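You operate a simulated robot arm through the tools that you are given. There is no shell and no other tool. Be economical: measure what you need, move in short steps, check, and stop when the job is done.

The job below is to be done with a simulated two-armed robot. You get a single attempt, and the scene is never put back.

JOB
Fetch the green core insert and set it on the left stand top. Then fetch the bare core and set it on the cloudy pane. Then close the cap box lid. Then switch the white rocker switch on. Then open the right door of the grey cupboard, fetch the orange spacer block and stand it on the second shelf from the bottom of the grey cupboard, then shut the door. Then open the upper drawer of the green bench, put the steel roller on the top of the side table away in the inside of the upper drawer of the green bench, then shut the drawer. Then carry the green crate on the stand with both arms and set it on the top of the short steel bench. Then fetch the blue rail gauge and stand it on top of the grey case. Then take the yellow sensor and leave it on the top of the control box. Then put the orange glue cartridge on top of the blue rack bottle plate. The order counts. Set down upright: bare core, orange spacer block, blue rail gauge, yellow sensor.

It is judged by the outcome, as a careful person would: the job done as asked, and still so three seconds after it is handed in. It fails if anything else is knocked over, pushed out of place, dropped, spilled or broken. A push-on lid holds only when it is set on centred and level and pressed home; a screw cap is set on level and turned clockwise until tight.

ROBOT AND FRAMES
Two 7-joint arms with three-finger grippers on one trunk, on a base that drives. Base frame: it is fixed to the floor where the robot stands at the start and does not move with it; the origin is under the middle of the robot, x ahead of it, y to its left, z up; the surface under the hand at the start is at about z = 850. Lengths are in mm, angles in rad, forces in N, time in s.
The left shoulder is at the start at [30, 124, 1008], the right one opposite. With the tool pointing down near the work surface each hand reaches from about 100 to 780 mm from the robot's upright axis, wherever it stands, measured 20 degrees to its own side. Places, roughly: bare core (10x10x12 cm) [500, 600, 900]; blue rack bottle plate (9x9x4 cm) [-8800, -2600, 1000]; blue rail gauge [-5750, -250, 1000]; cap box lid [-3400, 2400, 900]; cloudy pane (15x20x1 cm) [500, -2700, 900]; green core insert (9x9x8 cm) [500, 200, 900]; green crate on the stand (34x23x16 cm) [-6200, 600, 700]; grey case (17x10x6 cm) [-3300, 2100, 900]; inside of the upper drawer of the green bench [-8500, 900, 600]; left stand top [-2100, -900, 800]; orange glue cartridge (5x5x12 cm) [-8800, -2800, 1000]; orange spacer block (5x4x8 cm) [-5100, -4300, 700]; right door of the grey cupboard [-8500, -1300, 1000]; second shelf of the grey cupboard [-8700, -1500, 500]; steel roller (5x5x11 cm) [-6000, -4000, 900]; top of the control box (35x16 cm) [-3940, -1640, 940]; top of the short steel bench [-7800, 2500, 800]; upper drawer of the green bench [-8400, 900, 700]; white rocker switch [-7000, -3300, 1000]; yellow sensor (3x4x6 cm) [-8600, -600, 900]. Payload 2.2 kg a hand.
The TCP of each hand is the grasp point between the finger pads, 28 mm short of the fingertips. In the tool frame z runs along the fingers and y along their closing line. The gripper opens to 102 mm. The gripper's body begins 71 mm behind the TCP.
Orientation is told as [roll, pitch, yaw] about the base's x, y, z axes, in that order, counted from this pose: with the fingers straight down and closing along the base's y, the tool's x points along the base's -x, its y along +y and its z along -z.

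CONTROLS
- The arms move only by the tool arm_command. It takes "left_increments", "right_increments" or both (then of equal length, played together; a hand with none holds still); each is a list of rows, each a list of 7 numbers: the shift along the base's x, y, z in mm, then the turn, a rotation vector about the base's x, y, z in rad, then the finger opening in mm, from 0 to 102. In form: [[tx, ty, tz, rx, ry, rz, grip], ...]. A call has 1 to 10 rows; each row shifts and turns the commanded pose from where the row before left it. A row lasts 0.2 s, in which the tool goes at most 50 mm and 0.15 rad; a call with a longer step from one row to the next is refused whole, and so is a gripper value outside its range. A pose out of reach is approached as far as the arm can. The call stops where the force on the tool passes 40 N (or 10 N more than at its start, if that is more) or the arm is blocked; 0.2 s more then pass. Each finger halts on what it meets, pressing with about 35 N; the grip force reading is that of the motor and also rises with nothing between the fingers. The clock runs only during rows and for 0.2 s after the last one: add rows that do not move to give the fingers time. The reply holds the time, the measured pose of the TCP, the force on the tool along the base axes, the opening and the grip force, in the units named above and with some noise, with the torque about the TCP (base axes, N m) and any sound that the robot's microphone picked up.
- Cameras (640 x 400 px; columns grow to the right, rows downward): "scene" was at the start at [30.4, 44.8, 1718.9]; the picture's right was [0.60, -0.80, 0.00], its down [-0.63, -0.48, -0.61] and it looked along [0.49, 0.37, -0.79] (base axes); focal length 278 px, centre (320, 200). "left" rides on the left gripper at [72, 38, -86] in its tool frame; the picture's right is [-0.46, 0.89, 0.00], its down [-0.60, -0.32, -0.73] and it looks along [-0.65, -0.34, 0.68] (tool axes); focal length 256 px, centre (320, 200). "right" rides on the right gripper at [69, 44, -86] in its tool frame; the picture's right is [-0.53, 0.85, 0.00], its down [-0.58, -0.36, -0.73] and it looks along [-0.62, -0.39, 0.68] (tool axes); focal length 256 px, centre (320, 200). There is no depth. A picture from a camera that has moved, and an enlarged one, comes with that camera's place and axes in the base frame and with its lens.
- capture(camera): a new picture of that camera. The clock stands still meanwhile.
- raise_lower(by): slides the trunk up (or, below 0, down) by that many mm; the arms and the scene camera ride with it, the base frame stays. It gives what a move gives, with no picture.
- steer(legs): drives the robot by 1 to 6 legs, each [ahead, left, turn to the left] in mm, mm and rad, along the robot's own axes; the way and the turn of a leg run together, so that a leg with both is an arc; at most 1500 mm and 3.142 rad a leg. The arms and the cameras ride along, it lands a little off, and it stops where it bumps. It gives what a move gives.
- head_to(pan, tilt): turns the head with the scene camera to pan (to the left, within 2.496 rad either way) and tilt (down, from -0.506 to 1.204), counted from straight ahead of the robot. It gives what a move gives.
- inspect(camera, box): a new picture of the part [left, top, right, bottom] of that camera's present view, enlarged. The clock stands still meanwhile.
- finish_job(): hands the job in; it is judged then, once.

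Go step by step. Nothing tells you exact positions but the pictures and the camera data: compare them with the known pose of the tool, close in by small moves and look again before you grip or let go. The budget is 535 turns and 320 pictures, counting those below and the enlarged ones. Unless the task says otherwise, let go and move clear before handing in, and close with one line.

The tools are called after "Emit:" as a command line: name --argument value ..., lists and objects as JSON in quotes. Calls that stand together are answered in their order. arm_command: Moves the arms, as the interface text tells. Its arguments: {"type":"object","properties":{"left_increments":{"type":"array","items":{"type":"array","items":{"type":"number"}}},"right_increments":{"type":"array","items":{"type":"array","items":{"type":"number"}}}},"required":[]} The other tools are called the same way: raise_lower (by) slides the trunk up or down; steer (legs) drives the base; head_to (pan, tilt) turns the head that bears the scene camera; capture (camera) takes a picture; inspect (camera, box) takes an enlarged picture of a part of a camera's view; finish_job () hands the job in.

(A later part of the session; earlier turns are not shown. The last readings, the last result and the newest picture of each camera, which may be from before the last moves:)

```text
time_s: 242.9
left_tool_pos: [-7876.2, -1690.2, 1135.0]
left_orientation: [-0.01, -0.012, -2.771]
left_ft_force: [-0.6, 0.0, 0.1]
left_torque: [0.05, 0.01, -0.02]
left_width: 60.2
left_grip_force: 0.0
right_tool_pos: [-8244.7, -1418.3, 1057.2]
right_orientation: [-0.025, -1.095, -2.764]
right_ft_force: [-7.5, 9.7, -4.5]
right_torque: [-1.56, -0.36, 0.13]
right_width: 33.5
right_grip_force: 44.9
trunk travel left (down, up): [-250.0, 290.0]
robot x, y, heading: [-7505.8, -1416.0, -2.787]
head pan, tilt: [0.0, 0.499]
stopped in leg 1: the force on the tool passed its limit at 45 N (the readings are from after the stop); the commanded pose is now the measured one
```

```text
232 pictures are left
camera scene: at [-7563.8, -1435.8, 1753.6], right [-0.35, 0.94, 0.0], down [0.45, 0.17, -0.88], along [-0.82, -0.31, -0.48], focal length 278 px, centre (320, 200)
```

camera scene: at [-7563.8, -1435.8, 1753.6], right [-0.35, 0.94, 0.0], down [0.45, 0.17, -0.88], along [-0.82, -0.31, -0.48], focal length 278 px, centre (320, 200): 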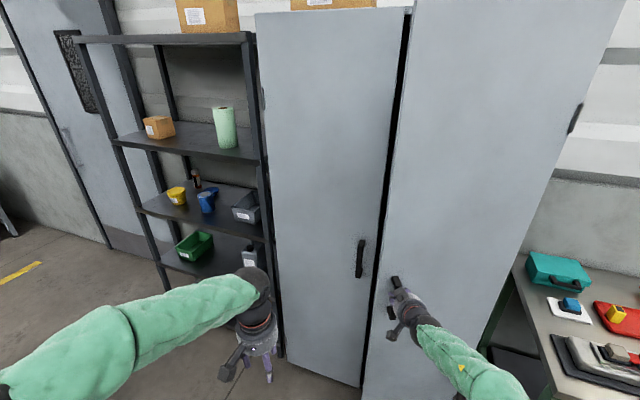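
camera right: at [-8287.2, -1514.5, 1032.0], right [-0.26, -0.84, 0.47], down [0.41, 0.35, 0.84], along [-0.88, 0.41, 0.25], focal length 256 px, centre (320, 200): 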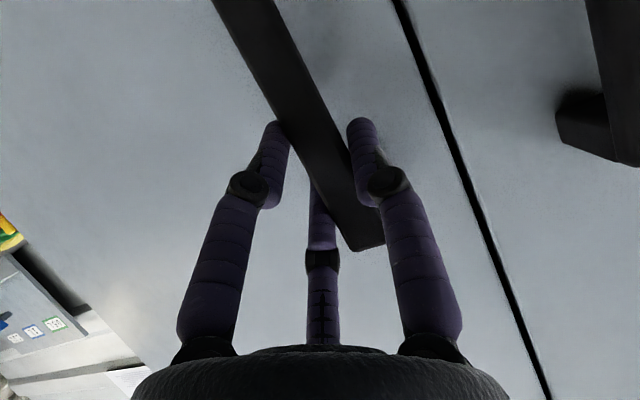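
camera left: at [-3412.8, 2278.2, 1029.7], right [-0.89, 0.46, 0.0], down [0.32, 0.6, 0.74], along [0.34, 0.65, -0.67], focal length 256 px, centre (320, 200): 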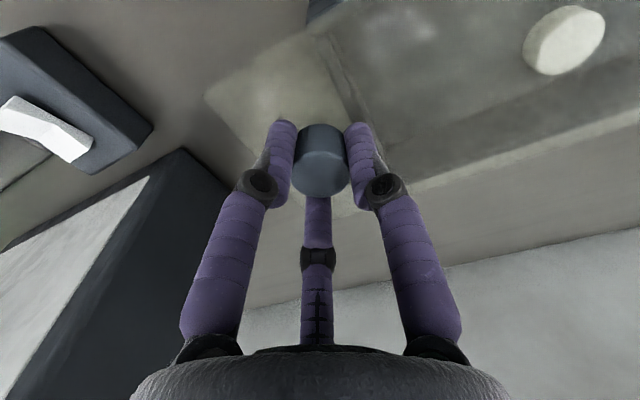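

The door is about 22° open and following well. I'll continue the arc in two more steps.

Emit:
steer --legs '[[-131, -149, 0.2]]'

Emit:
steer --legs '[[-131, -149, 0.2]]'

Emit:
capture --camera "scene"

```text
time_s: 244.5
left_tool_pos: [-7768.3, -1562.7, 1133.8]
left_orientation: [-0.006, -0.013, -2.571]
left_ft_force: [1.0, 0.3, 0.3]
left_torque: [-0.02, -0.03, -0.01]
left_width: 60.2
left_grip_force: 0.1
right_tool_pos: [-8181.5, -1369.8, 1057.6]
right_orientation: [-0.026, -1.094, -2.557]
right_ft_force: [-20.3, 19.0, -6.3]
right_torque: [-1.15, -1.3, 0.97]
right_width: 33.4
right_grip_force: 44.9
trunk travel left (down, up): [-250.0, 290.0]
robot x, y, heading: [-7454.6, -1221.6, -2.589]
head pan, tilt: [0.0, 0.499]
```

```text
time_s: 246.1
left_tool_pos: [-7684.0, -1418.6, 1133.6]
left_orientation: [-0.007, -0.012, -2.368]
left_ft_force: [-0.8, 0.7, -0.7]
left_torque: [-0.03, -0.01, 0.01]
left_width: 60.0
left_grip_force: 0.1
right_tool_pos: [-8130.1, -1313.7, 1058.3]
right_orientation: [-0.026, -1.096, -2.356]
right_ft_force: [-29.4, 18.8, -8.3]
right_torque: [-0.78, -1.53, 0.92]
right_width: 33.8
right_grip_force: 45.0
trunk travel left (down, up): [-250.0, 290.0]
robot x, y, heading: [-7452.1, -1021.6, -2.382]
head pan, tilt: [0.0, 0.499]
```

```text
231 pictures are left
camera scene: at [-7498.5, -1060.6, 1753.6], right [-0.69, 0.72, 0.0], down [0.35, 0.33, -0.88], along [-0.63, -0.61, -0.48], focal length 278 px, centre (320, 200)
```

scene: 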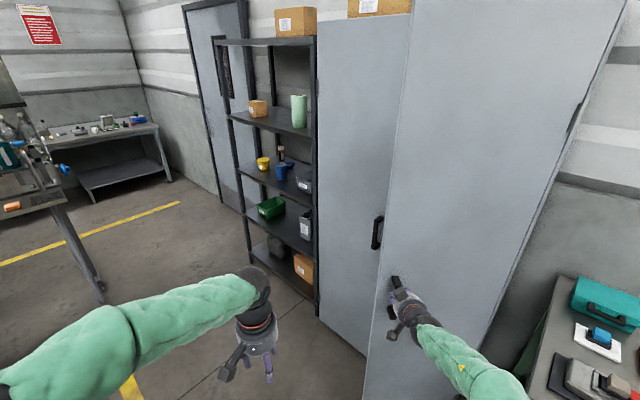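

At 45° now. I'll make two more steps with a small radial correction.

Emit:
steer --legs '[[-131, -157, 0.2]]'

Emit:
steer --legs '[[-131, -152, 0.2]]'

Emit:
capture --camera "scene"

```text
time_s: 247.7
left_tool_pos: [-7633.6, -1257.0, 1133.9]
left_orientation: [-0.011, -0.015, -2.169]
left_ft_force: [0.7, 0.1, -0.4]
left_torque: [-0.03, 0.01, 0.04]
left_width: 60.1
left_grip_force: 0.0
right_tool_pos: [-8090.8, -1242.5, 1057.5]
right_orientation: [-0.033, -1.093, -2.149]
right_ft_force: [4.5, -4.2, -6.9]
right_torque: [-1.26, -1.5, 1.11]
right_width: 33.5
right_grip_force: 45.2
trunk travel left (down, up): [-250.0, 290.0]
robot x, y, heading: [-7485.3, -822.4, -2.18]
head pan, tilt: [0.0, 0.499]
```

```text
time_s: 249.3
left_tool_pos: [-7614.3, -1091.5, 1133.1]
left_orientation: [-0.008, -0.015, -1.968]
left_ft_force: [-0.1, 0.6, -0.3]
left_torque: [-0.04, -0.03, -0.04]
left_width: 60.0
left_grip_force: 0.0
right_tool_pos: [-8064.8, -1167.1, 1058.4]
right_orientation: [-0.027, -1.093, -1.954]
right_ft_force: [-21.2, 2.5, -1.7]
right_torque: [-0.35, -1.92, 0.84]
right_width: 33.6
right_grip_force: 44.5
trunk travel left (down, up): [-250.0, 290.0]
robot x, y, heading: [-7550.7, -631.4, -1.985]
head pan, tilt: [0.0, 0.499]
```

```text
230 pictures are left
camera scene: at [-7580.2, -689.3, 1753.6], right [-0.92, 0.4, 0.0], down [0.19, 0.44, -0.88], along [-0.35, -0.8, -0.48], focal length 278 px, centre (320, 200)
```

scene: 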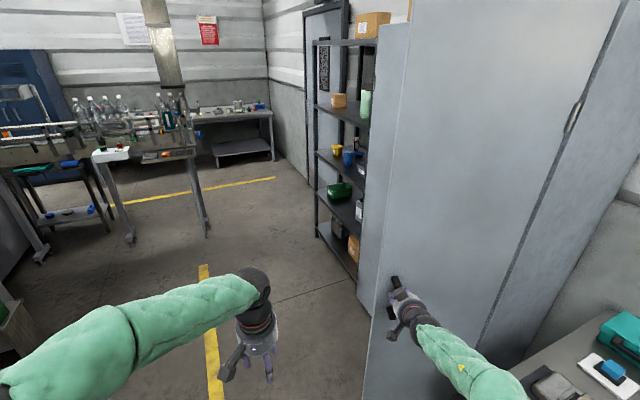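

One more step to about 80°, then release.

Emit:
steer --legs '[[-129, -155, 0.2]]'

Emit:
arm_command --right_increments '[[0, 0, 0, 0, 0, 0, 40], [0, 0, 0, 0, 0, 0, 80], [0, 0, 0, 0, 0, 0, 80]]'

Emit:
capture --camera "right"

Emit:
capture --camera "scene"

```text
time_s: 250.9
left_tool_pos: [-7628.6, -923.7, 1133.4]
left_orientation: [-0.01, -0.014, -1.775]
left_ft_force: [-0.7, -0.1, 0.3]
left_torque: [-0.03, -0.01, 0.0]
left_width: 60.1
left_grip_force: 0.0
right_tool_pos: [-8056.1, -1085.1, 1057.9]
right_orientation: [-0.031, -1.093, -1.757]
right_ft_force: [-2.5, -2.5, -3.3]
right_torque: [-0.38, -1.94, 1.0]
right_width: 33.9
right_grip_force: 45.0
trunk travel left (down, up): [-250.0, 290.0]
robot x, y, heading: [-7662.1, -462.2, -1.787]
head pan, tilt: [0.0, 0.499]
```

```text
time_s: 251.7
left_tool_pos: [-7627.1, -923.9, 1134.0]
left_orientation: [-0.01, -0.015, -1.776]
left_ft_force: [0.0, -0.2, -0.6]
left_torque: [-0.02, 0.0, -0.03]
left_width: 59.7
left_grip_force: 0.0
right_tool_pos: [-8054.6, -1084.7, 1057.7]
right_orientation: [-0.034, -1.093, -1.754]
right_ft_force: [-0.2, -1.4, -0.5]
right_torque: [-0.03, 0.01, -0.01]
right_width: 80.2
right_grip_force: 0.1
trunk travel left (down, up): [-250.0, 290.0]
robot x, y, heading: [-7656.9, -459.8, -1.79]
head pan, tilt: [0.0, 0.499]
```

```text
229 pictures are left
camera right: at [-7990.8, -989.2, 1034.2], right [0.78, -0.42, 0.46], down [-0.26, 0.45, 0.85], along [-0.57, -0.79, 0.24], focal length 256 px, centre (320, 200)
```

right: 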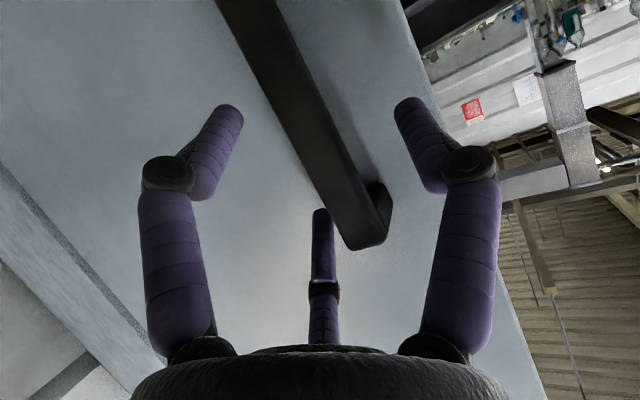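

```text
228 pictures are left
camera scene: at [-7671.2, -523.1, 1753.7], right [-0.98, 0.22, 0.0], down [0.1, 0.47, -0.88], along [-0.19, -0.86, -0.48], focal length 278 px, centre (320, 200)
```

scene: 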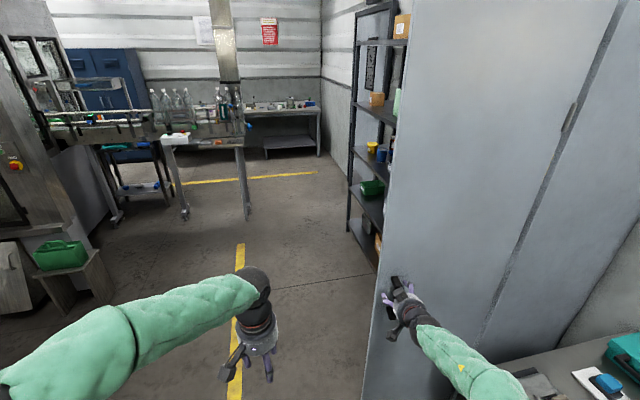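

The door is open about 80° and released. I'll back off, straighten, bring the hand down again, and drive south past the door towards the far aisle.

Emit:
steer --legs '[[-200, 0, 0], [0, 0, 0.217], [0, 320, 0]]'

Emit:
arm_command --right_increments '[[0, 0, 10, 0.137, 0, 0, 80], [0, 0, 10, 0.137, 0, 0, 80], [0, 0, 10, 0.137, 0, 0, 80], [0, 0, 10, 0.137, 0, 0, 80], [0, 0, 10, 0.137, 0, 0, 80], [0, 0, 10, 0.137, 0, 0, 80], [0, 0, 10, 0.137, 0, 0, 80], [0, 0, 10, 0.137, 0, 0, 80]]'

Emit:
head_to --pan -0.3 --tilt 0.4

Emit:
capture --camera "scene"

```text
time_s: 255.9
left_tool_pos: [-7162.9, -714.3, 1133.2]
left_orientation: [-0.013, -0.013, -1.563]
left_ft_force: [0.3, 0.4, 1.3]
left_torque: [0.01, 0.03, 0.0]
left_width: 59.8
left_grip_force: 0.1
right_tool_pos: [-7547.4, -962.2, 1057.8]
right_orientation: [-0.034, -1.093, -1.54]
right_ft_force: [1.9, 0.3, -1.1]
right_torque: [0.01, 0.02, -0.01]
right_width: 80.1
right_grip_force: 0.0
trunk travel left (down, up): [-250.0, 290.0]
robot x, y, heading: [-7289.3, -272.1, -1.579]
head pan, tilt: [0.0, 0.499]
```

```text
time_s: 257.7
left_tool_pos: [-7163.7, -714.8, 1132.3]
left_orientation: [-0.012, -0.012, -1.562]
left_ft_force: [-0.2, 0.4, 0.1]
left_torque: [-0.02, -0.01, 0.02]
left_width: 60.1
left_grip_force: 0.0
right_tool_pos: [-7552.5, -967.1, 1135.6]
right_orientation: [-0.026, -0.049, -1.56]
right_ft_force: [-0.3, -1.2, 0.3]
right_torque: [-0.01, 0.0, 0.04]
right_width: 79.8
right_grip_force: 0.1
right hand out of reach, approached as far as the arm can: row 3
trunk travel left (down, up): [-250.0, 290.0]
robot x, y, heading: [-7290.6, -269.6, -1.578]
head pan, tilt: [0.0, 0.499]
```

```text
time_s: 258.5
left_tool_pos: [-7165.2, -713.8, 1135.2]
left_orientation: [-0.011, -0.011, -1.562]
left_ft_force: [-0.7, 0.0, -0.5]
left_torque: [0.03, -0.01, -0.01]
left_width: 60.0
left_grip_force: 0.1
right_tool_pos: [-7553.2, -966.0, 1136.8]
right_orientation: [-0.024, -0.052, -1.559]
right_ft_force: [-0.2, 0.3, 0.5]
right_torque: [0.02, 0.02, -0.01]
right_width: 79.8
right_grip_force: 0.1
trunk travel left (down, up): [-250.0, 290.0]
robot x, y, heading: [-7285.4, -267.2, -1.574]
head pan, tilt: [-0.3, 0.4]
```

```text
227 pictures are left
camera scene: at [-7318.0, -329.3, 1762.8], right [-0.95, 0.3, 0.0], down [0.12, 0.37, -0.92], along [-0.28, -0.88, -0.39], focal length 278 px, centre (320, 200)
```

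scene: 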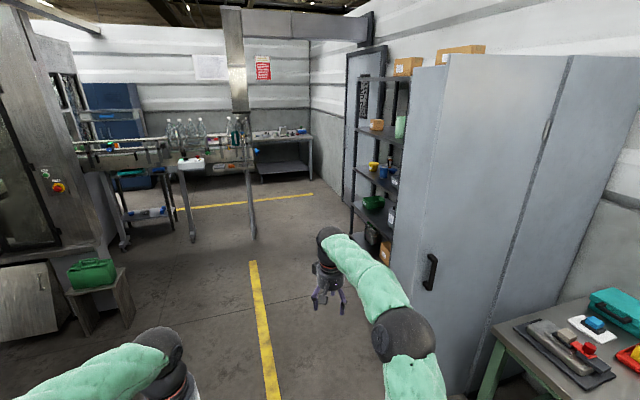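

The passage west of the conveyor end is about 1.3 m wide, with room beyond. I'll tuck the right arm and drive round to the far side.

Emit:
arm_command --right_increments '[[15, 45, 0, 0, 0.01, 0, 80], [15, 45, 0, 0, 0.01, 0, 80], [15, 45, 0, 0, 0.01, 0, 80], [15, 45, 0, 0, 0.01, 0, 80], [15, 45, 0, 0, 0.01, 0, 80], [15, 45, 0, 0, 0, 0, 80], [15, 40, 0, 0, 0, 0, 80]]'

Emit:
steer --legs '[[1400, -150, 0], [1000, -550, 0], [1400, -50, 0], [0, 0, 1.57]]'

Emit:
head_to --pan 0 --tilt 0.35

Emit:
capture --camera "scene"

```text
time_s: 260.1
left_tool_pos: [-7163.8, -712.3, 1134.3]
left_orientation: [-0.012, -0.015, -1.562]
left_ft_force: [0.4, 0.2, 0.6]
left_torque: [-0.01, -0.01, -0.05]
left_width: 60.2
left_grip_force: 0.0
right_tool_pos: [-7447.4, -653.1, 1135.5]
right_orientation: [-0.074, -0.053, -1.557]
right_ft_force: [0.3, -0.8, -0.1]
right_torque: [-0.01, 0.02, 0.02]
right_width: 79.8
right_grip_force: 0.2
trunk travel left (down, up): [-250.0, 290.0]
robot x, y, heading: [-7290.4, -270.0, -1.579]
head pan, tilt: [-0.3, 0.4]
```

```text
time_s: 283.3
left_tool_pos: [-7660.5, -3989.0, 1133.2]
left_orientation: [-0.011, -0.016, 0.035]
left_ft_force: [1.0, 0.4, 0.4]
left_torque: [0.01, 0.02, -0.03]
left_width: 59.8
left_grip_force: 0.2
right_tool_pos: [-7712.0, -4274.1, 1135.7]
right_orientation: [-0.076, -0.052, 0.039]
right_ft_force: [0.2, -0.3, -0.1]
right_torque: [-0.02, 0.0, -0.04]
right_width: 80.1
right_grip_force: 0.1
trunk travel left (down, up): [-250.0, 290.0]
robot x, y, heading: [-8098.1, -4124.4, 0.022]
head pan, tilt: [-0.3, 0.4]
```

```text
time_s: 284.1
left_tool_pos: [-7661.9, -3989.0, 1134.0]
left_orientation: [-0.012, -0.013, 0.036]
left_ft_force: [-0.2, -0.6, 0.6]
left_torque: [0.01, 0.0, 0.01]
left_width: 60.0
left_grip_force: 0.0
right_tool_pos: [-7712.9, -4273.9, 1135.8]
right_orientation: [-0.074, -0.052, 0.04]
right_ft_force: [-0.6, -0.4, -0.1]
right_torque: [-0.06, 0.01, -0.03]
right_width: 80.2
right_grip_force: 0.1
trunk travel left (down, up): [-250.0, 290.0]
robot x, y, heading: [-8098.6, -4128.6, 0.021]
head pan, tilt: [0.0, 0.351]
```

```text
226 pictures are left
camera scene: at [-8037.6, -4127.0, 1767.3], right [0.02, -1.0, 0.0], down [-0.34, -0.01, -0.94], along [0.94, 0.02, -0.34], focal length 278 px, centre (320, 200)
```

scene: 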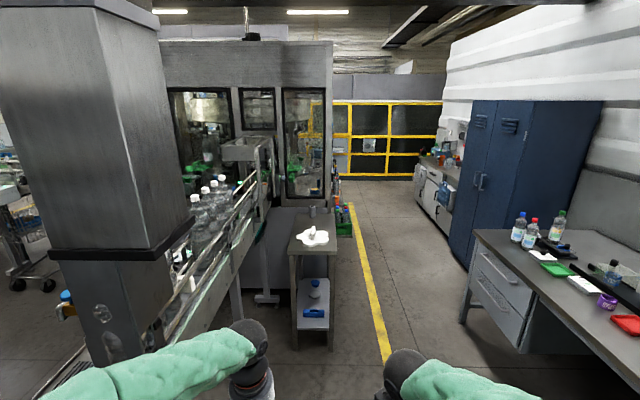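

I see the side table near (-6000, -4000) and something green beyond it where the block should be. Zooming in.

Emit:
inspect --camera "scene" --box '[270, 150, 430, 250]'

```text
4.00 times, centred on (350, 200) of scene
camera zoom: at [-8037.6, -4127.0, 1767.3], right [0.02, -1.0, 0.0], down [-0.34, -0.01, -0.94], along [0.94, 0.02, -0.34], focal length 1114 px, centre (200, 200)
```

zoom: 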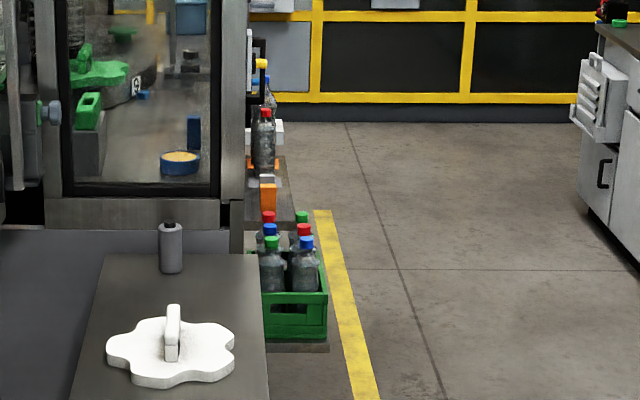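

The orange block sits near (-5070, -4260) beside the machine. I'll drive along the aisle and turn to face it.

Emit:
steer --legs '[[0, -505, -0.02], [1500, 0, 0], [1450, -120, 0], [0, 0, 1.57]]'

Emit:
head_to --pan 0 --tilt 0.75

Emit:
capture --camera "scene"

```text
time_s: 304.8
left_tool_pos: [-5234.1, -4390.3, 1133.9]
left_orientation: [-0.011, -0.014, 1.516]
left_ft_force: [0.0, 1.2, 0.1]
left_torque: [0.02, -0.02, 0.02]
left_width: 60.0
left_grip_force: 0.2
right_tool_pos: [-4954.6, -4468.3, 1135.4]
right_orientation: [-0.076, -0.052, 1.521]
right_ft_force: [-0.1, -0.5, -0.4]
right_torque: [0.0, -0.01, -0.02]
right_width: 79.9
right_grip_force: 0.0
trunk travel left (down, up): [-250.0, 290.0]
robot x, y, heading: [-5131.0, -4845.0, 1.503]
head pan, tilt: [0.0, 0.351]
```

```text
time_s: 305.6
left_tool_pos: [-5232.8, -4391.2, 1133.4]
left_orientation: [-0.011, -0.014, 1.517]
left_ft_force: [0.5, 0.0, 0.4]
left_torque: [-0.02, 0.02, -0.03]
left_width: 60.0
left_grip_force: 0.2
right_tool_pos: [-4953.7, -4468.2, 1135.6]
right_orientation: [-0.075, -0.053, 1.521]
right_ft_force: [0.2, 0.4, 0.0]
right_torque: [-0.01, 0.03, 0.01]
right_width: 79.9
right_grip_force: 0.0
trunk travel left (down, up): [-250.0, 290.0]
robot x, y, heading: [-5135.6, -4840.1, 1.505]
head pan, tilt: [0.0, 0.75]
```

```text
224 pictures are left
camera scene: at [-5130.5, -4790.4, 1731.8], right [1.0, -0.07, 0.0], down [-0.05, -0.68, -0.73], along [0.05, 0.73, -0.68], focal length 278 px, centre (320, 200)
```

scene: 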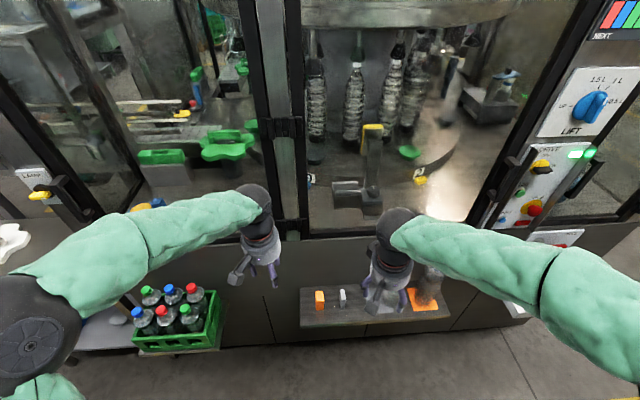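

Emit:
inspect --camera "scene" --box '[285, 270, 405, 345]'

```text
5.33 times, centred on (345, 308) of scene
camera zoom: at [-5130.5, -4790.4, 1731.8], right [1.0, -0.07, 0.0], down [-0.05, -0.68, -0.73], along [0.05, 0.73, -0.68], focal length 1486 px, centre (187, -373)
```

zoom: 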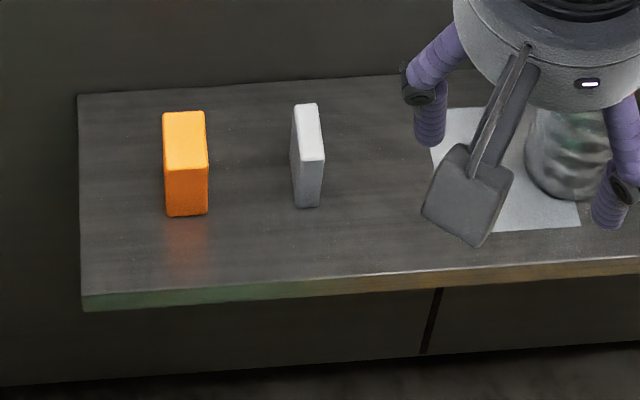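

The orange block stands on a low shelf at about (-5097, -4263) with its top near z≈740, next to a similar grey block. I'll back off a little, lower the trunk and tilt the right hand forward for a front grasp.

Emit:
steer --legs '[[-110, 0, 0.066]]'

Emit:
raise_lower --by -200

Emit:
arm_command --right_increments '[[-5, 25, 0, 0.137, 0, 0, 80], [-5, 25, 0, 0.137, 0, 0, 80], [-5, 25, 0, 0.137, 0, 0, 80], [-5, 25, 0, 0.137, 0, 0, 80], [-5, 20, -5, 0.137, 0, 0, 80], [-5, 20, -5, 0.137, 0, 0, 80], [-5, 20, -5, 0.137, 0, 0, 80], [-5, 20, -5, 0.137, 0, 0, 80]]'

Emit:
capture --camera "scene"

```text
time_s: 306.8
left_tool_pos: [-5266.4, -4510.8, 1134.9]
left_orientation: [-0.01, -0.013, 1.584]
left_ft_force: [0.8, -0.9, 0.1]
left_torque: [0.03, 0.0, 0.0]
left_width: 59.8
left_grip_force: 0.1
right_tool_pos: [-4983.1, -4569.7, 1136.1]
right_orientation: [-0.074, -0.055, 1.587]
right_ft_force: [-0.3, -0.2, 0.1]
right_torque: [0.03, -0.01, -0.03]
right_width: 80.1
right_grip_force: 0.0
trunk travel left (down, up): [-250.0, 290.0]
robot x, y, heading: [-5139.7, -4952.3, 1.566]
head pan, tilt: [0.0, 0.75]
```

```text
time_s: 309.0
left_tool_pos: [-5267.5, -4509.5, 932.9]
left_orientation: [-0.009, -0.014, 1.583]
left_ft_force: [-0.6, 0.5, 1.1]
left_torque: [0.02, -0.02, 0.0]
left_width: 59.8
left_grip_force: 0.0
right_tool_pos: [-4983.4, -4567.5, 936.1]
right_orientation: [-0.073, -0.054, 1.588]
right_ft_force: [0.3, -0.5, 0.4]
right_torque: [-0.06, 0.04, -0.04]
right_width: 80.0
right_grip_force: 0.1
trunk travel left (down, up): [-50.0, 490.0]
robot x, y, heading: [-5139.1, -4953.5, 1.569]
head pan, tilt: [0.0, 0.75]
```

```text
time_s: 310.8
left_tool_pos: [-5268.1, -4509.6, 934.2]
left_orientation: [-0.011, -0.014, 1.582]
left_ft_force: [0.1, -0.3, -1.0]
left_torque: [-0.02, -0.01, 0.0]
left_width: 59.7
left_grip_force: 0.0
right_tool_pos: [-5023.6, -4387.4, 917.2]
right_orientation: [-0.108, -1.153, 1.61]
right_ft_force: [0.5, 0.1, 0.2]
right_torque: [-0.01, 0.03, -0.02]
right_width: 79.8
right_grip_force: 0.1
trunk travel left (down, up): [-50.0, 490.0]
robot x, y, heading: [-5138.4, -4954.2, 1.568]
head pan, tilt: [0.0, 0.75]
```

```text
222 pictures are left
camera scene: at [-5138.0, -4900.5, 1531.7], right [1.0, 0.0, 0.0], down [0.0, -0.68, -0.73], along [0.0, 0.73, -0.68], focal length 278 px, centre (320, 200)
```

scene: 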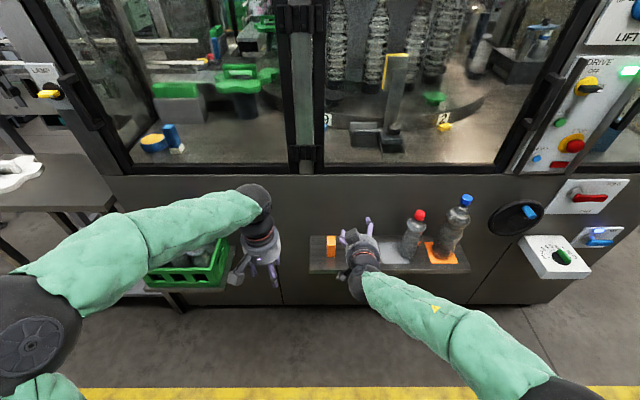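

Emit:
inspect --camera "scene" --box '[295, 215, 415, 290]'

Emit:
capture --camera "right"

```text
5.33 times, centred on (355, 252) of scene
camera zoom: at [-5138.0, -4900.5, 1531.7], right [1.0, 0.0, 0.0], down [0.0, -0.68, -0.73], along [0.0, 0.73, -0.68], focal length 1486 px, centre (133, -80)
```

zoom: 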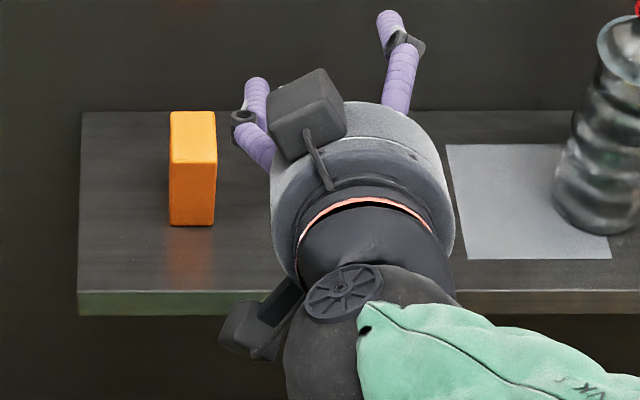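

```text
220 pictures are left
camera right: at [-5073.0, -4491.8, 885.7], right [-0.85, 0.27, 0.45], down [0.3, -0.45, 0.84], along [0.43, 0.85, 0.31], focal length 256 px, centre (320, 200)
```

right: 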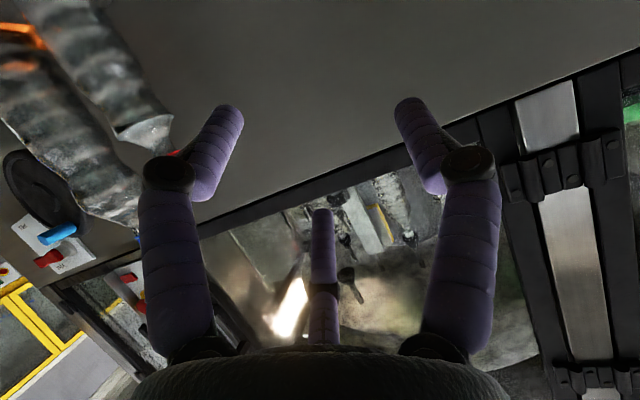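

Triangulated: block top z≈731 at (-5097, -4260). I'll level the hand, then move to a pre-grasp point in front of the block.

Emit:
arm_command --right_increments '[[-14.7, 8.5, -30, 0, 0.022, 0.03, 80], [-14.7, 8.5, -36, 0, 0.022, 0.03, 80], [-14.7, 8.5, -36, 0, 0, 0, 80], [-14.7, 8.5, -36, 0, 0, 0, 80], [-14.7, 8.5, -36, 0, 0, 0, 80], [0, 0, 0, 0, 0, 0, 80]]'

Emit:
capture --camera "right"

Emit:
inspect --camera "scene" --box '[285, 215, 405, 290]'

```text
time_s: 312.2
left_tool_pos: [-5267.4, -4510.0, 933.2]
left_orientation: [-0.013, -0.014, 1.583]
left_ft_force: [0.4, -0.5, 0.1]
left_torque: [0.0, 0.02, 0.01]
left_width: 59.8
left_grip_force: 0.0
right_tool_pos: [-5096.3, -4346.1, 740.7]
right_orientation: [-0.004, -1.148, 1.574]
right_ft_force: [0.4, -0.4, -0.9]
right_torque: [-0.02, 0.01, -0.01]
right_width: 80.2
right_grip_force: 0.1
trunk travel left (down, up): [-50.0, 490.0]
robot x, y, heading: [-5137.3, -4955.8, 1.568]
head pan, tilt: [0.0, 0.75]
```

```text
219 pictures are left
camera right: at [-5140.6, -4453.7, 711.2], right [-0.85, 0.22, 0.49], down [0.36, -0.43, 0.83], along [0.39, 0.88, 0.29], focal length 256 px, centre (320, 200)
```

right: 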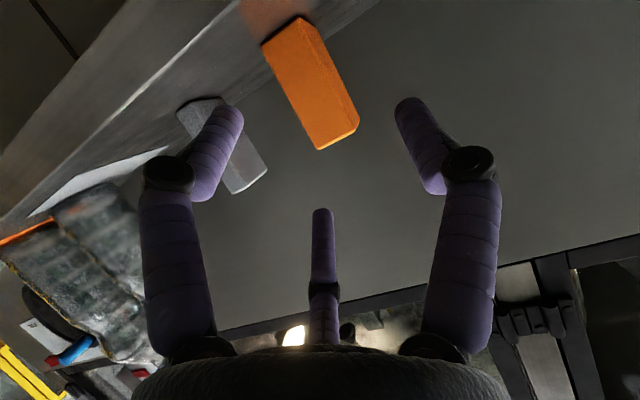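

```text
5.33 times, centred on (345, 252) of scene
camera zoom: at [-5138.0, -4900.7, 1531.7], right [1.0, 0.0, 0.0], down [0.0, -0.68, -0.73], along [0.0, 0.73, -0.68], focal length 1486 px, centre (187, -80)
```

zoom: 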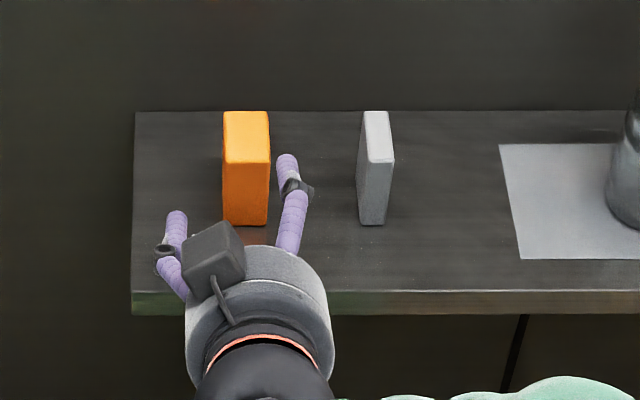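

The block is exactly ahead. I'll lower, move forward around it and close.

Emit:
arm_command --right_increments '[[-2, 10, -32, 0, 0, 0, 80], [0, 30, 0, 0, 0, 0, 80], [0, 25, 0, 0, 0, 0, 80], [0, 19, 0, 0, 0, 0, 80], [0, 0, 0, 0, 0, 0, 50], [0, 0, 0, 0, 0, 0, 15], [0, 0, 0, 0, 0, 0, 15], [0, 0, 0, 0, 0, 0, 15]]'

Emit:
capture --camera "right"

Emit:
inspect --camera "scene" --box '[285, 215, 405, 290]'

```text
time_s: 312.8
left_tool_pos: [-5266.1, -4508.7, 932.8]
left_orientation: [-0.01, -0.01, 1.581]
left_ft_force: [-0.1, 1.0, 0.4]
left_torque: [-0.06, -0.07, -0.01]
left_width: 59.9
left_grip_force: 0.0
right_tool_pos: [-5097.4, -4321.5, 697.1]
right_orientation: [-0.017, -1.124, 1.579]
right_ft_force: [0.9, 0.8, -0.1]
right_torque: [-0.01, 0.02, 0.05]
right_width: 85.7
right_grip_force: 1.0
trunk travel left (down, up): [-50.0, 490.0]
robot x, y, heading: [-5133.4, -4955.1, 1.563]
head pan, tilt: [0.0, 0.75]
stopped in row 2 (right hand): the force on the tool passed its limit at 104 N (the readings are from after the stop); the commanded pose is now the measured one
```

```text
217 pictures are left
camera right: at [-5142.1, -4429.8, 670.4], right [-0.85, 0.23, 0.48], down [0.36, -0.41, 0.84], along [0.39, 0.88, 0.27], focal length 256 px, centre (320, 200)
```

right: 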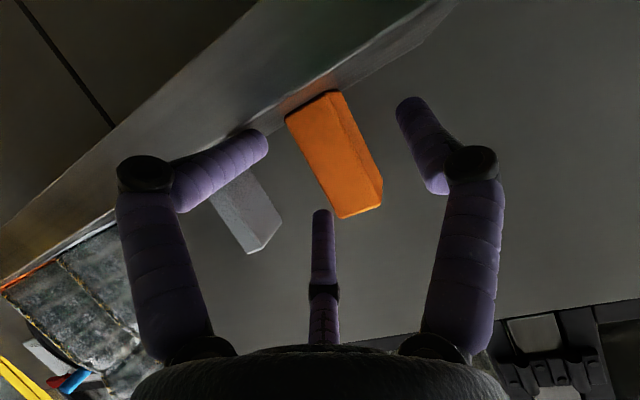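

```text
5.33 times, centred on (345, 252) of scene
camera zoom: at [-5138.2, -4898.7, 1531.5], right [1.0, 0.0, 0.0], down [0.0, -0.68, -0.73], along [0.0, 0.73, -0.68], focal length 1486 px, centre (187, -80)
```

zoom: 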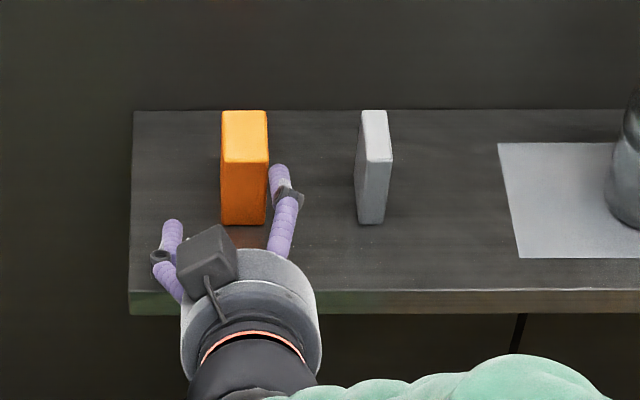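

Something on the low side of the hand touched the shelf, so this is too flat. The block hasn't moved. I'll lift back, reduce the tilt to about 0.6 rad and grasp from higher up.

Emit:
arm_command --right_increments '[[0, -20, 40, 0, 0, 0, 80], [0, -10, 45, 0, 0, 0, 80], [0, 0, 30, -0.14, 0, 0, 80], [0, 0, 10, -0.14, 0, 0, 80], [0, 0, 0, -0.14, 0, 0, 80], [0, 0, 0, -0.12, 0, 0, 80], [0, 0, 0, 0, 0, 0, 80]]'

Emit:
capture --camera "right"

Emit:
capture --camera "scene"

```text
time_s: 314.4
left_tool_pos: [-5267.8, -4510.0, 935.1]
left_orientation: [-0.009, -0.013, 1.58]
left_ft_force: [0.3, -0.4, -0.2]
left_torque: [0.02, 0.0, 0.02]
left_width: 59.8
left_grip_force: 0.0
right_tool_pos: [-5098.1, -4353.1, 825.0]
right_orientation: [-0.009, -0.585, 1.577]
right_ft_force: [0.0, 0.8, -0.2]
right_torque: [0.01, 0.0, 0.05]
right_width: 80.2
right_grip_force: 0.1
trunk travel left (down, up): [-50.0, 490.0]
robot x, y, heading: [-5139.8, -4955.8, 1.562]
head pan, tilt: [0.0, 0.75]
```

```text
215 pictures are left
camera right: at [-5142.4, -4460.3, 856.0], right [-0.85, 0.45, 0.29], down [0.36, 0.08, 0.93], along [0.39, 0.89, -0.23], focal length 256 px, centre (320, 200)
```

right: 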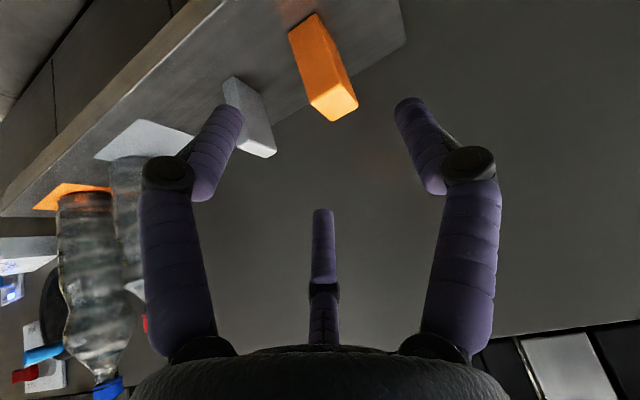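

```text
214 pictures are left
camera scene: at [-5137.6, -4901.5, 1531.7], right [1.0, 0.0, 0.0], down [0.0, -0.68, -0.73], along [0.0, 0.73, -0.68], focal length 278 px, centre (320, 200)
```

scene: 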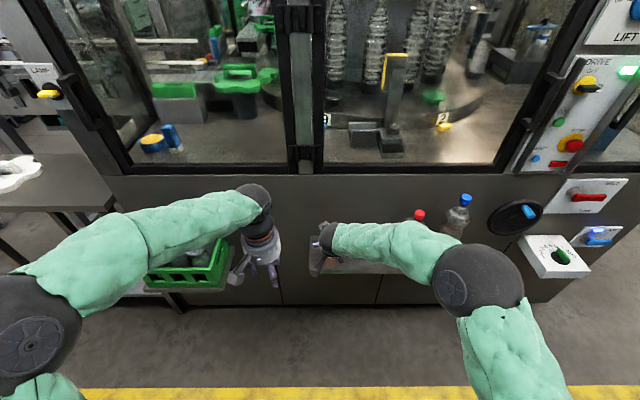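

Now I'll approach along the tool axis to just below the block's top and close.

Emit:
arm_command --right_increments '[[0.5, 22, -28, 0, 0, 0, 80], [0.5, 22, -28, 0, 0, 0, 80], [0, 22, -28, 0, 0, 0, 80], [0, 12, -15, 0, 0, 0, 80], [0, 9, -12, 0, 0, 0, 80], [0, 0, 0, 0, 0, 0, 80]]'

Emit:
capture --camera "right"

```text
time_s: 315.8
left_tool_pos: [-5265.9, -4510.3, 934.9]
left_orientation: [-0.01, -0.014, 1.582]
left_ft_force: [0.7, 0.3, 0.0]
left_torque: [0.01, -0.02, 0.01]
left_width: 59.9
left_grip_force: 0.1
right_tool_pos: [-5096.6, -4266.1, 711.8]
right_orientation: [-0.009, -0.585, 1.576]
right_ft_force: [-0.2, 0.5, 0.7]
right_torque: [0.02, 0.03, 0.02]
right_width: 80.0
right_grip_force: 0.0
trunk travel left (down, up): [-50.0, 490.0]
robot x, y, heading: [-5139.9, -4953.6, 1.564]
head pan, tilt: [0.0, 0.75]
```

```text
213 pictures are left
camera right: at [-5141.5, -4372.0, 744.4], right [-0.85, 0.45, 0.29], down [0.36, 0.08, 0.93], along [0.39, 0.89, -0.22], focal length 256 px, centre (320, 200)
```

right: 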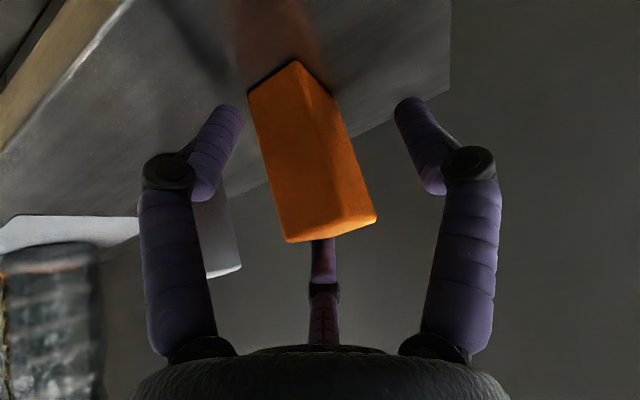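

The block is between the fingers. I'll close and lift slightly.

Emit:
arm_command --right_increments '[[0, 0, 0, 0, 0, 0, 50], [0, 0, 0, 0, 0, 0, 15], [0, 0, 0, 0, 0, 0, 15], [0, 0, 0, 0, 0, 0, 15], [0, 0, 10, 0, 0, 0, 15], [0, 0, 20, 0, 0, 0, 15], [0, 0, 0, 0, 0, 0, 15]]'

Emit:
capture --camera "right"

```text
time_s: 317.4
left_tool_pos: [-5265.8, -4511.0, 932.9]
left_orientation: [-0.01, -0.013, 1.582]
left_ft_force: [0.0, -0.2, -0.3]
left_torque: [-0.03, 0.03, 0.0]
left_width: 60.0
left_grip_force: 0.0
right_tool_pos: [-5096.2, -4266.9, 742.8]
right_orientation: [-0.008, -0.585, 1.575]
right_ft_force: [-0.4, 0.2, -0.9]
right_torque: [-0.01, -0.01, -0.01]
right_width: 44.3
right_grip_force: 35.6
trunk travel left (down, up): [-50.0, 490.0]
robot x, y, heading: [-5135.5, -4954.3, 1.568]
head pan, tilt: [0.0, 0.75]
```

```text
212 pictures are left
camera right: at [-5141.8, -4372.5, 774.1], right [-0.85, 0.45, 0.29], down [0.36, 0.08, 0.93], along [0.39, 0.89, -0.23], focal length 256 px, centre (320, 200)
```

right: 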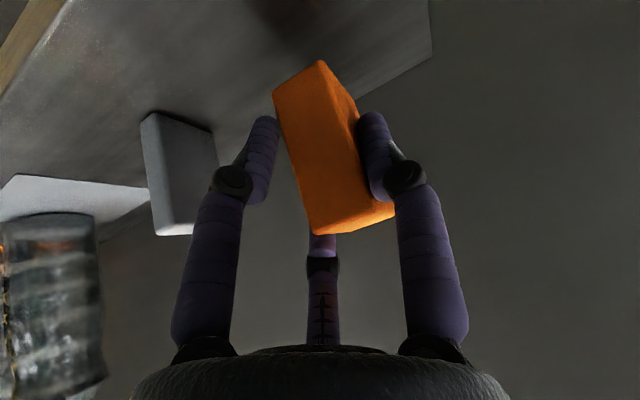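

Held. I'll lift it clear and check from the scene camera that it hangs upright.

Emit:
arm_command --right_increments '[[0, -20, 40, 0, 0, 0, 15], [0, -35, 30, 0, 0, 0, 15], [0, -40, 20, 0, 0, 0, 15], [0, -40, 20, 0, 0, 0, 15], [0, -30, 10, 0, 0, 0, 15], [0, 0, 0, 0, 0, 0, 15]]'

Emit:
capture --camera "left"

Emit:
inspect --camera "scene" --box '[280, 210, 420, 300]'

```text
time_s: 318.8
left_tool_pos: [-5266.9, -4510.7, 934.7]
left_orientation: [-0.008, -0.015, 1.581]
left_ft_force: [-0.4, 0.7, 0.0]
left_torque: [-0.01, 0.01, -0.01]
left_width: 59.9
left_grip_force: 0.0
right_tool_pos: [-5094.6, -4430.8, 862.8]
right_orientation: [-0.01, -0.585, 1.575]
right_ft_force: [-0.7, -0.1, -1.1]
right_torque: [-0.02, 0.01, -0.02]
right_width: 44.3
right_grip_force: 35.0
trunk travel left (down, up): [-50.0, 490.0]
robot x, y, heading: [-5139.0, -4953.7, 1.564]
head pan, tilt: [0.0, 0.75]
```

```text
211 pictures are left
camera left: at [-5304.4, -4583.5, 1018.4], right [-0.89, 0.46, 0.0], down [0.3, 0.6, 0.74], along [0.34, 0.66, -0.67], focal length 256 px, centre (320, 200)
```

left: 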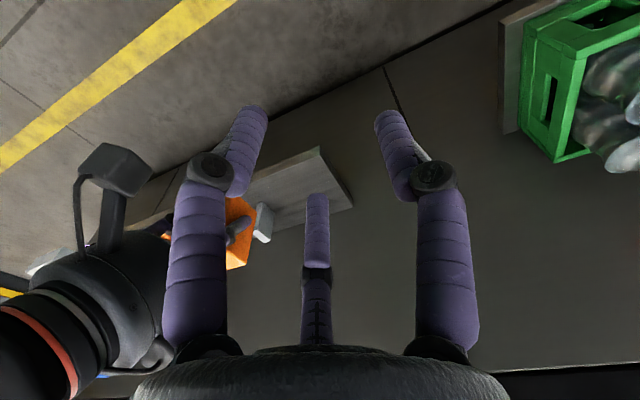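

```text
4.44 times, centred on (350, 255) of scene
camera zoom: at [-5137.6, -4901.2, 1531.7], right [1.0, 0.0, 0.0], down [0.0, -0.68, -0.73], along [0.0, 0.73, -0.68], focal length 1238 px, centre (187, -44)
```

zoom: 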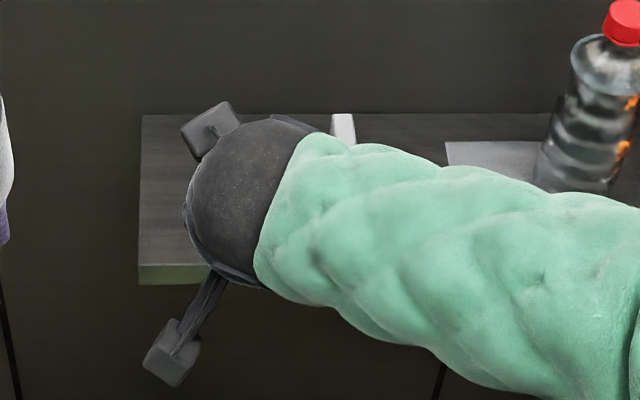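

The block hangs upright and the grey one is undisturbed. I'll raise the trunk for travel and drive back around to the cupboard.

Emit:
raise_lower --by 200

Emit:
steer --legs '[[0, 0, 1.57], [1450, -250, 0], [1450, -50, 0], [0, 0, -1.57]]'

Emit:
head_to --pan 0.2 --tilt 0.4

Emit:
capture --camera "scene"

```text
time_s: 321.0
left_tool_pos: [-5266.1, -4509.9, 1133.4]
left_orientation: [-0.011, -0.013, 1.582]
left_ft_force: [-0.6, 0.0, -0.2]
left_torque: [0.0, -0.01, 0.0]
left_width: 60.0
left_grip_force: 0.0
right_tool_pos: [-5095.4, -4429.6, 1062.7]
right_orientation: [-0.008, -0.585, 1.577]
right_ft_force: [-0.3, -0.5, -2.4]
right_torque: [-0.02, 0.0, -0.03]
right_width: 44.4
right_grip_force: 35.1
trunk travel left (down, up): [-250.0, 290.0]
robot x, y, heading: [-5138.2, -4952.1, 1.565]
head pan, tilt: [0.0, 0.75]
```

```text
time_s: 342.8
left_tool_pos: [-8165.6, -4156.0, 1133.4]
left_orientation: [-0.01, -0.015, 1.546]
left_ft_force: [0.1, -0.3, -0.2]
left_torque: [0.01, 0.02, 0.02]
left_width: 60.0
left_grip_force: 0.1
right_tool_pos: [-7990.9, -4081.1, 1061.1]
right_orientation: [-0.009, -0.583, 1.54]
right_ft_force: [0.1, 0.1, -1.8]
right_torque: [-0.01, 0.0, -0.02]
right_width: 44.3
right_grip_force: 35.2
trunk travel left (down, up): [-250.0, 290.0]
robot x, y, heading: [-8050.5, -4603.2, 1.533]
head pan, tilt: [0.0, 0.75]
```

```text
time_s: 343.7
left_tool_pos: [-8164.8, -4154.4, 1133.6]
left_orientation: [-0.01, -0.014, 1.547]
left_ft_force: [0.3, -0.1, -0.1]
left_torque: [0.0, -0.03, 0.02]
left_width: 59.7
left_grip_force: 0.1
right_tool_pos: [-7991.6, -4079.6, 1062.2]
right_orientation: [-0.008, -0.585, 1.542]
right_ft_force: [0.7, 0.0, -0.1]
right_torque: [-0.01, -0.01, 0.04]
right_width: 44.3
right_grip_force: 34.6
trunk travel left (down, up): [-250.0, 290.0]
robot x, y, heading: [-8049.4, -4605.0, 1.532]
head pan, tilt: [0.201, 0.4]
```

```text
209 pictures are left
camera scene: at [-8068.2, -4541.9, 1762.7], right [0.99, 0.16, 0.0], down [0.06, -0.39, -0.92], along [-0.15, 0.91, -0.39], focal length 278 px, centre (320, 200)
```

scene: 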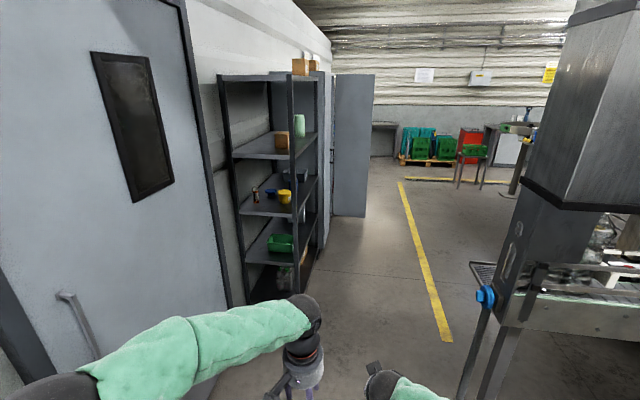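

The passage is clear. On to the cupboard front.

Emit:
steer --legs '[[1500, 0, 0.038], [1150, -280, 0], [0, 0, 1.57]]'

Emit:
head_to --pan -0.2 --tilt 0.6

Emit:
capture --camera "scene"

```text
time_s: 360.7
left_tool_pos: [-8186.6, -2073.6, 1133.9]
left_orientation: [-0.01, -0.013, -3.098]
left_ft_force: [-0.2, -0.4, 0.0]
left_torque: [-0.01, -0.01, 0.01]
left_width: 60.0
left_grip_force: 0.1
right_tool_pos: [-8273.0, -1905.3, 1063.3]
right_orientation: [-0.01, -0.586, -3.104]
right_ft_force: [-0.3, -0.7, -0.2]
right_torque: [0.03, 0.02, 0.03]
right_width: 44.4
right_grip_force: 35.4
trunk travel left (down, up): [-250.0, 290.0]
robot x, y, heading: [-7747.2, -1928.5, -3.107]
head pan, tilt: [0.201, 0.4]
```

```text
time_s: 361.5
left_tool_pos: [-8186.0, -2074.0, 1135.1]
left_orientation: [-0.012, -0.014, -3.099]
left_ft_force: [0.1, 0.9, 0.6]
left_torque: [0.01, -0.02, -0.01]
left_width: 59.9
left_grip_force: 0.1
right_tool_pos: [-8272.2, -1905.7, 1063.7]
right_orientation: [-0.008, -0.584, -3.103]
right_ft_force: [0.1, -0.3, -1.5]
right_torque: [0.01, 0.0, -0.01]
right_width: 44.5
right_grip_force: 35.4
trunk travel left (down, up): [-250.0, 290.0]
robot x, y, heading: [-7749.1, -1930.7, -3.111]
head pan, tilt: [-0.201, 0.6]
```

```text
208 pictures are left
camera scene: at [-7803.8, -1915.2, 1744.6], right [0.17, 0.99, 0.0], down [0.56, -0.1, -0.83], along [-0.81, 0.14, -0.56], focal length 278 px, centre (320, 200)
```

scene: 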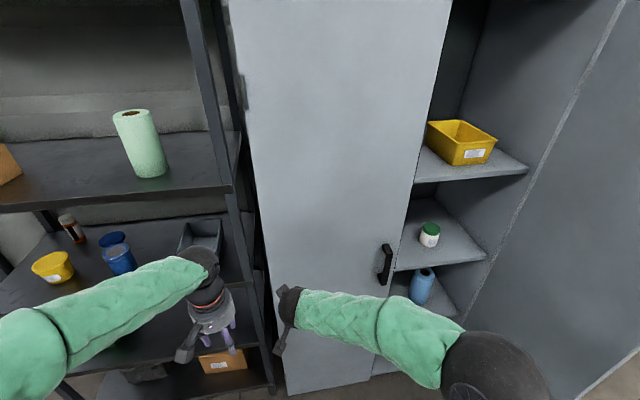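

The second shelf is the one holding the blue bottle. I'll move closer, still left of the open door, and lower the trunk.

Emit:
steer --legs '[[100, -330, -0.03]]'

Emit:
raise_lower --by -250

Emit:
head_to --pan -0.4 --tilt 0.75

Emit:
capture --camera "scene"

Emit:
capture --camera "right"

```text
time_s: 363.5
left_tool_pos: [-8282.6, -1781.2, 1133.2]
left_orientation: [-0.009, -0.014, -3.12]
left_ft_force: [0.4, -0.2, -0.1]
left_torque: [0.01, -0.01, 0.0]
left_width: 60.1
left_grip_force: 0.1
right_tool_pos: [-8363.5, -1616.7, 1061.7]
right_orientation: [0.001, -0.585, -3.119]
right_ft_force: [-0.1, 0.8, -1.6]
right_torque: [0.02, -0.02, -0.01]
right_width: 44.2
right_grip_force: 34.7
trunk travel left (down, up): [-250.0, 290.0]
robot x, y, heading: [-7843.3, -1645.5, -3.135]
head pan, tilt: [-0.201, 0.6]
stopped in leg 1: the force on the tool passed its limit at 62 N (the readings are from after the stop); the commanded pose is now the measured one
```

```text
time_s: 366.1
left_tool_pos: [-8283.5, -1780.9, 884.1]
left_orientation: [-0.01, -0.014, -3.121]
left_ft_force: [0.0, 0.7, -0.4]
left_torque: [0.01, 0.02, -0.02]
left_width: 59.6
left_grip_force: 0.1
right_tool_pos: [-8363.4, -1617.1, 812.5]
right_orientation: [0.0, -0.586, -3.12]
right_ft_force: [0.8, -0.1, -1.3]
right_torque: [-0.02, -0.01, -0.01]
right_width: 44.3
right_grip_force: 35.1
trunk travel left (down, up): [0.0, 540.0]
robot x, y, heading: [-7843.7, -1648.1, -3.138]
head pan, tilt: [-0.201, 0.6]
```

```text
time_s: 366.8
left_tool_pos: [-8282.8, -1779.4, 882.7]
left_orientation: [-0.01, -0.015, -3.12]
left_ft_force: [-0.2, -0.4, 0.2]
left_torque: [0.02, -0.03, -0.03]
left_width: 59.7
left_grip_force: 0.1
right_tool_pos: [-8364.2, -1616.9, 812.5]
right_orientation: [0.003, -0.586, -3.119]
right_ft_force: [-0.2, 0.8, -1.8]
right_torque: [0.03, -0.05, 0.0]
right_width: 44.2
right_grip_force: 35.1
trunk travel left (down, up): [0.0, 540.0]
robot x, y, heading: [-7839.5, -1646.1, -3.139]
head pan, tilt: [-0.4, 0.75]
```

```text
207 pictures are left
camera scene: at [-7886.3, -1616.9, 1481.7], right [0.38, 0.92, 0.0], down [0.63, -0.26, -0.73], along [-0.68, 0.28, -0.68], focal length 278 px, centre (320, 200)
```

scene: 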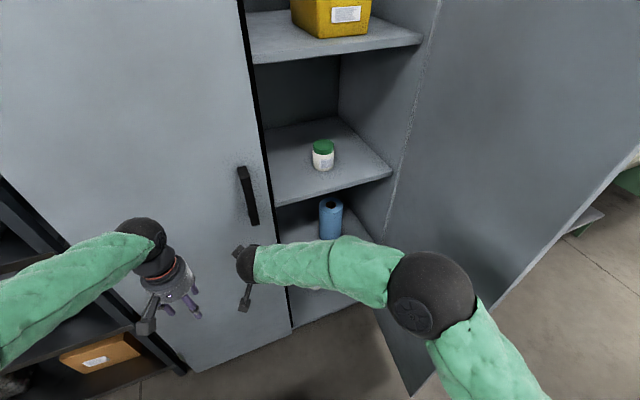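

```text
206 pictures are left
camera right: at [-8257.7, -1658.2, 844.4], right [-0.42, -0.86, 0.3], down [-0.08, 0.36, 0.93], along [-0.9, 0.37, -0.23], focal length 256 px, centre (320, 200)
```

right: 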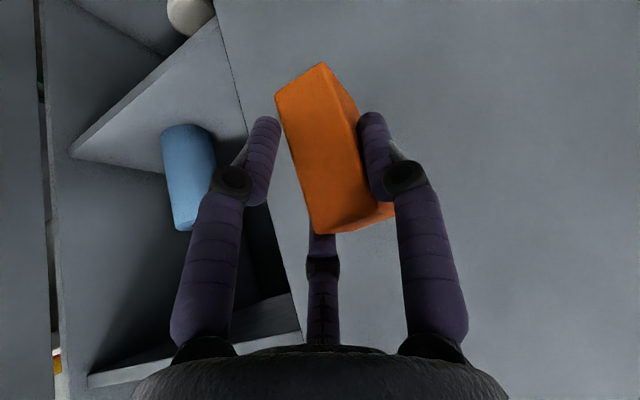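

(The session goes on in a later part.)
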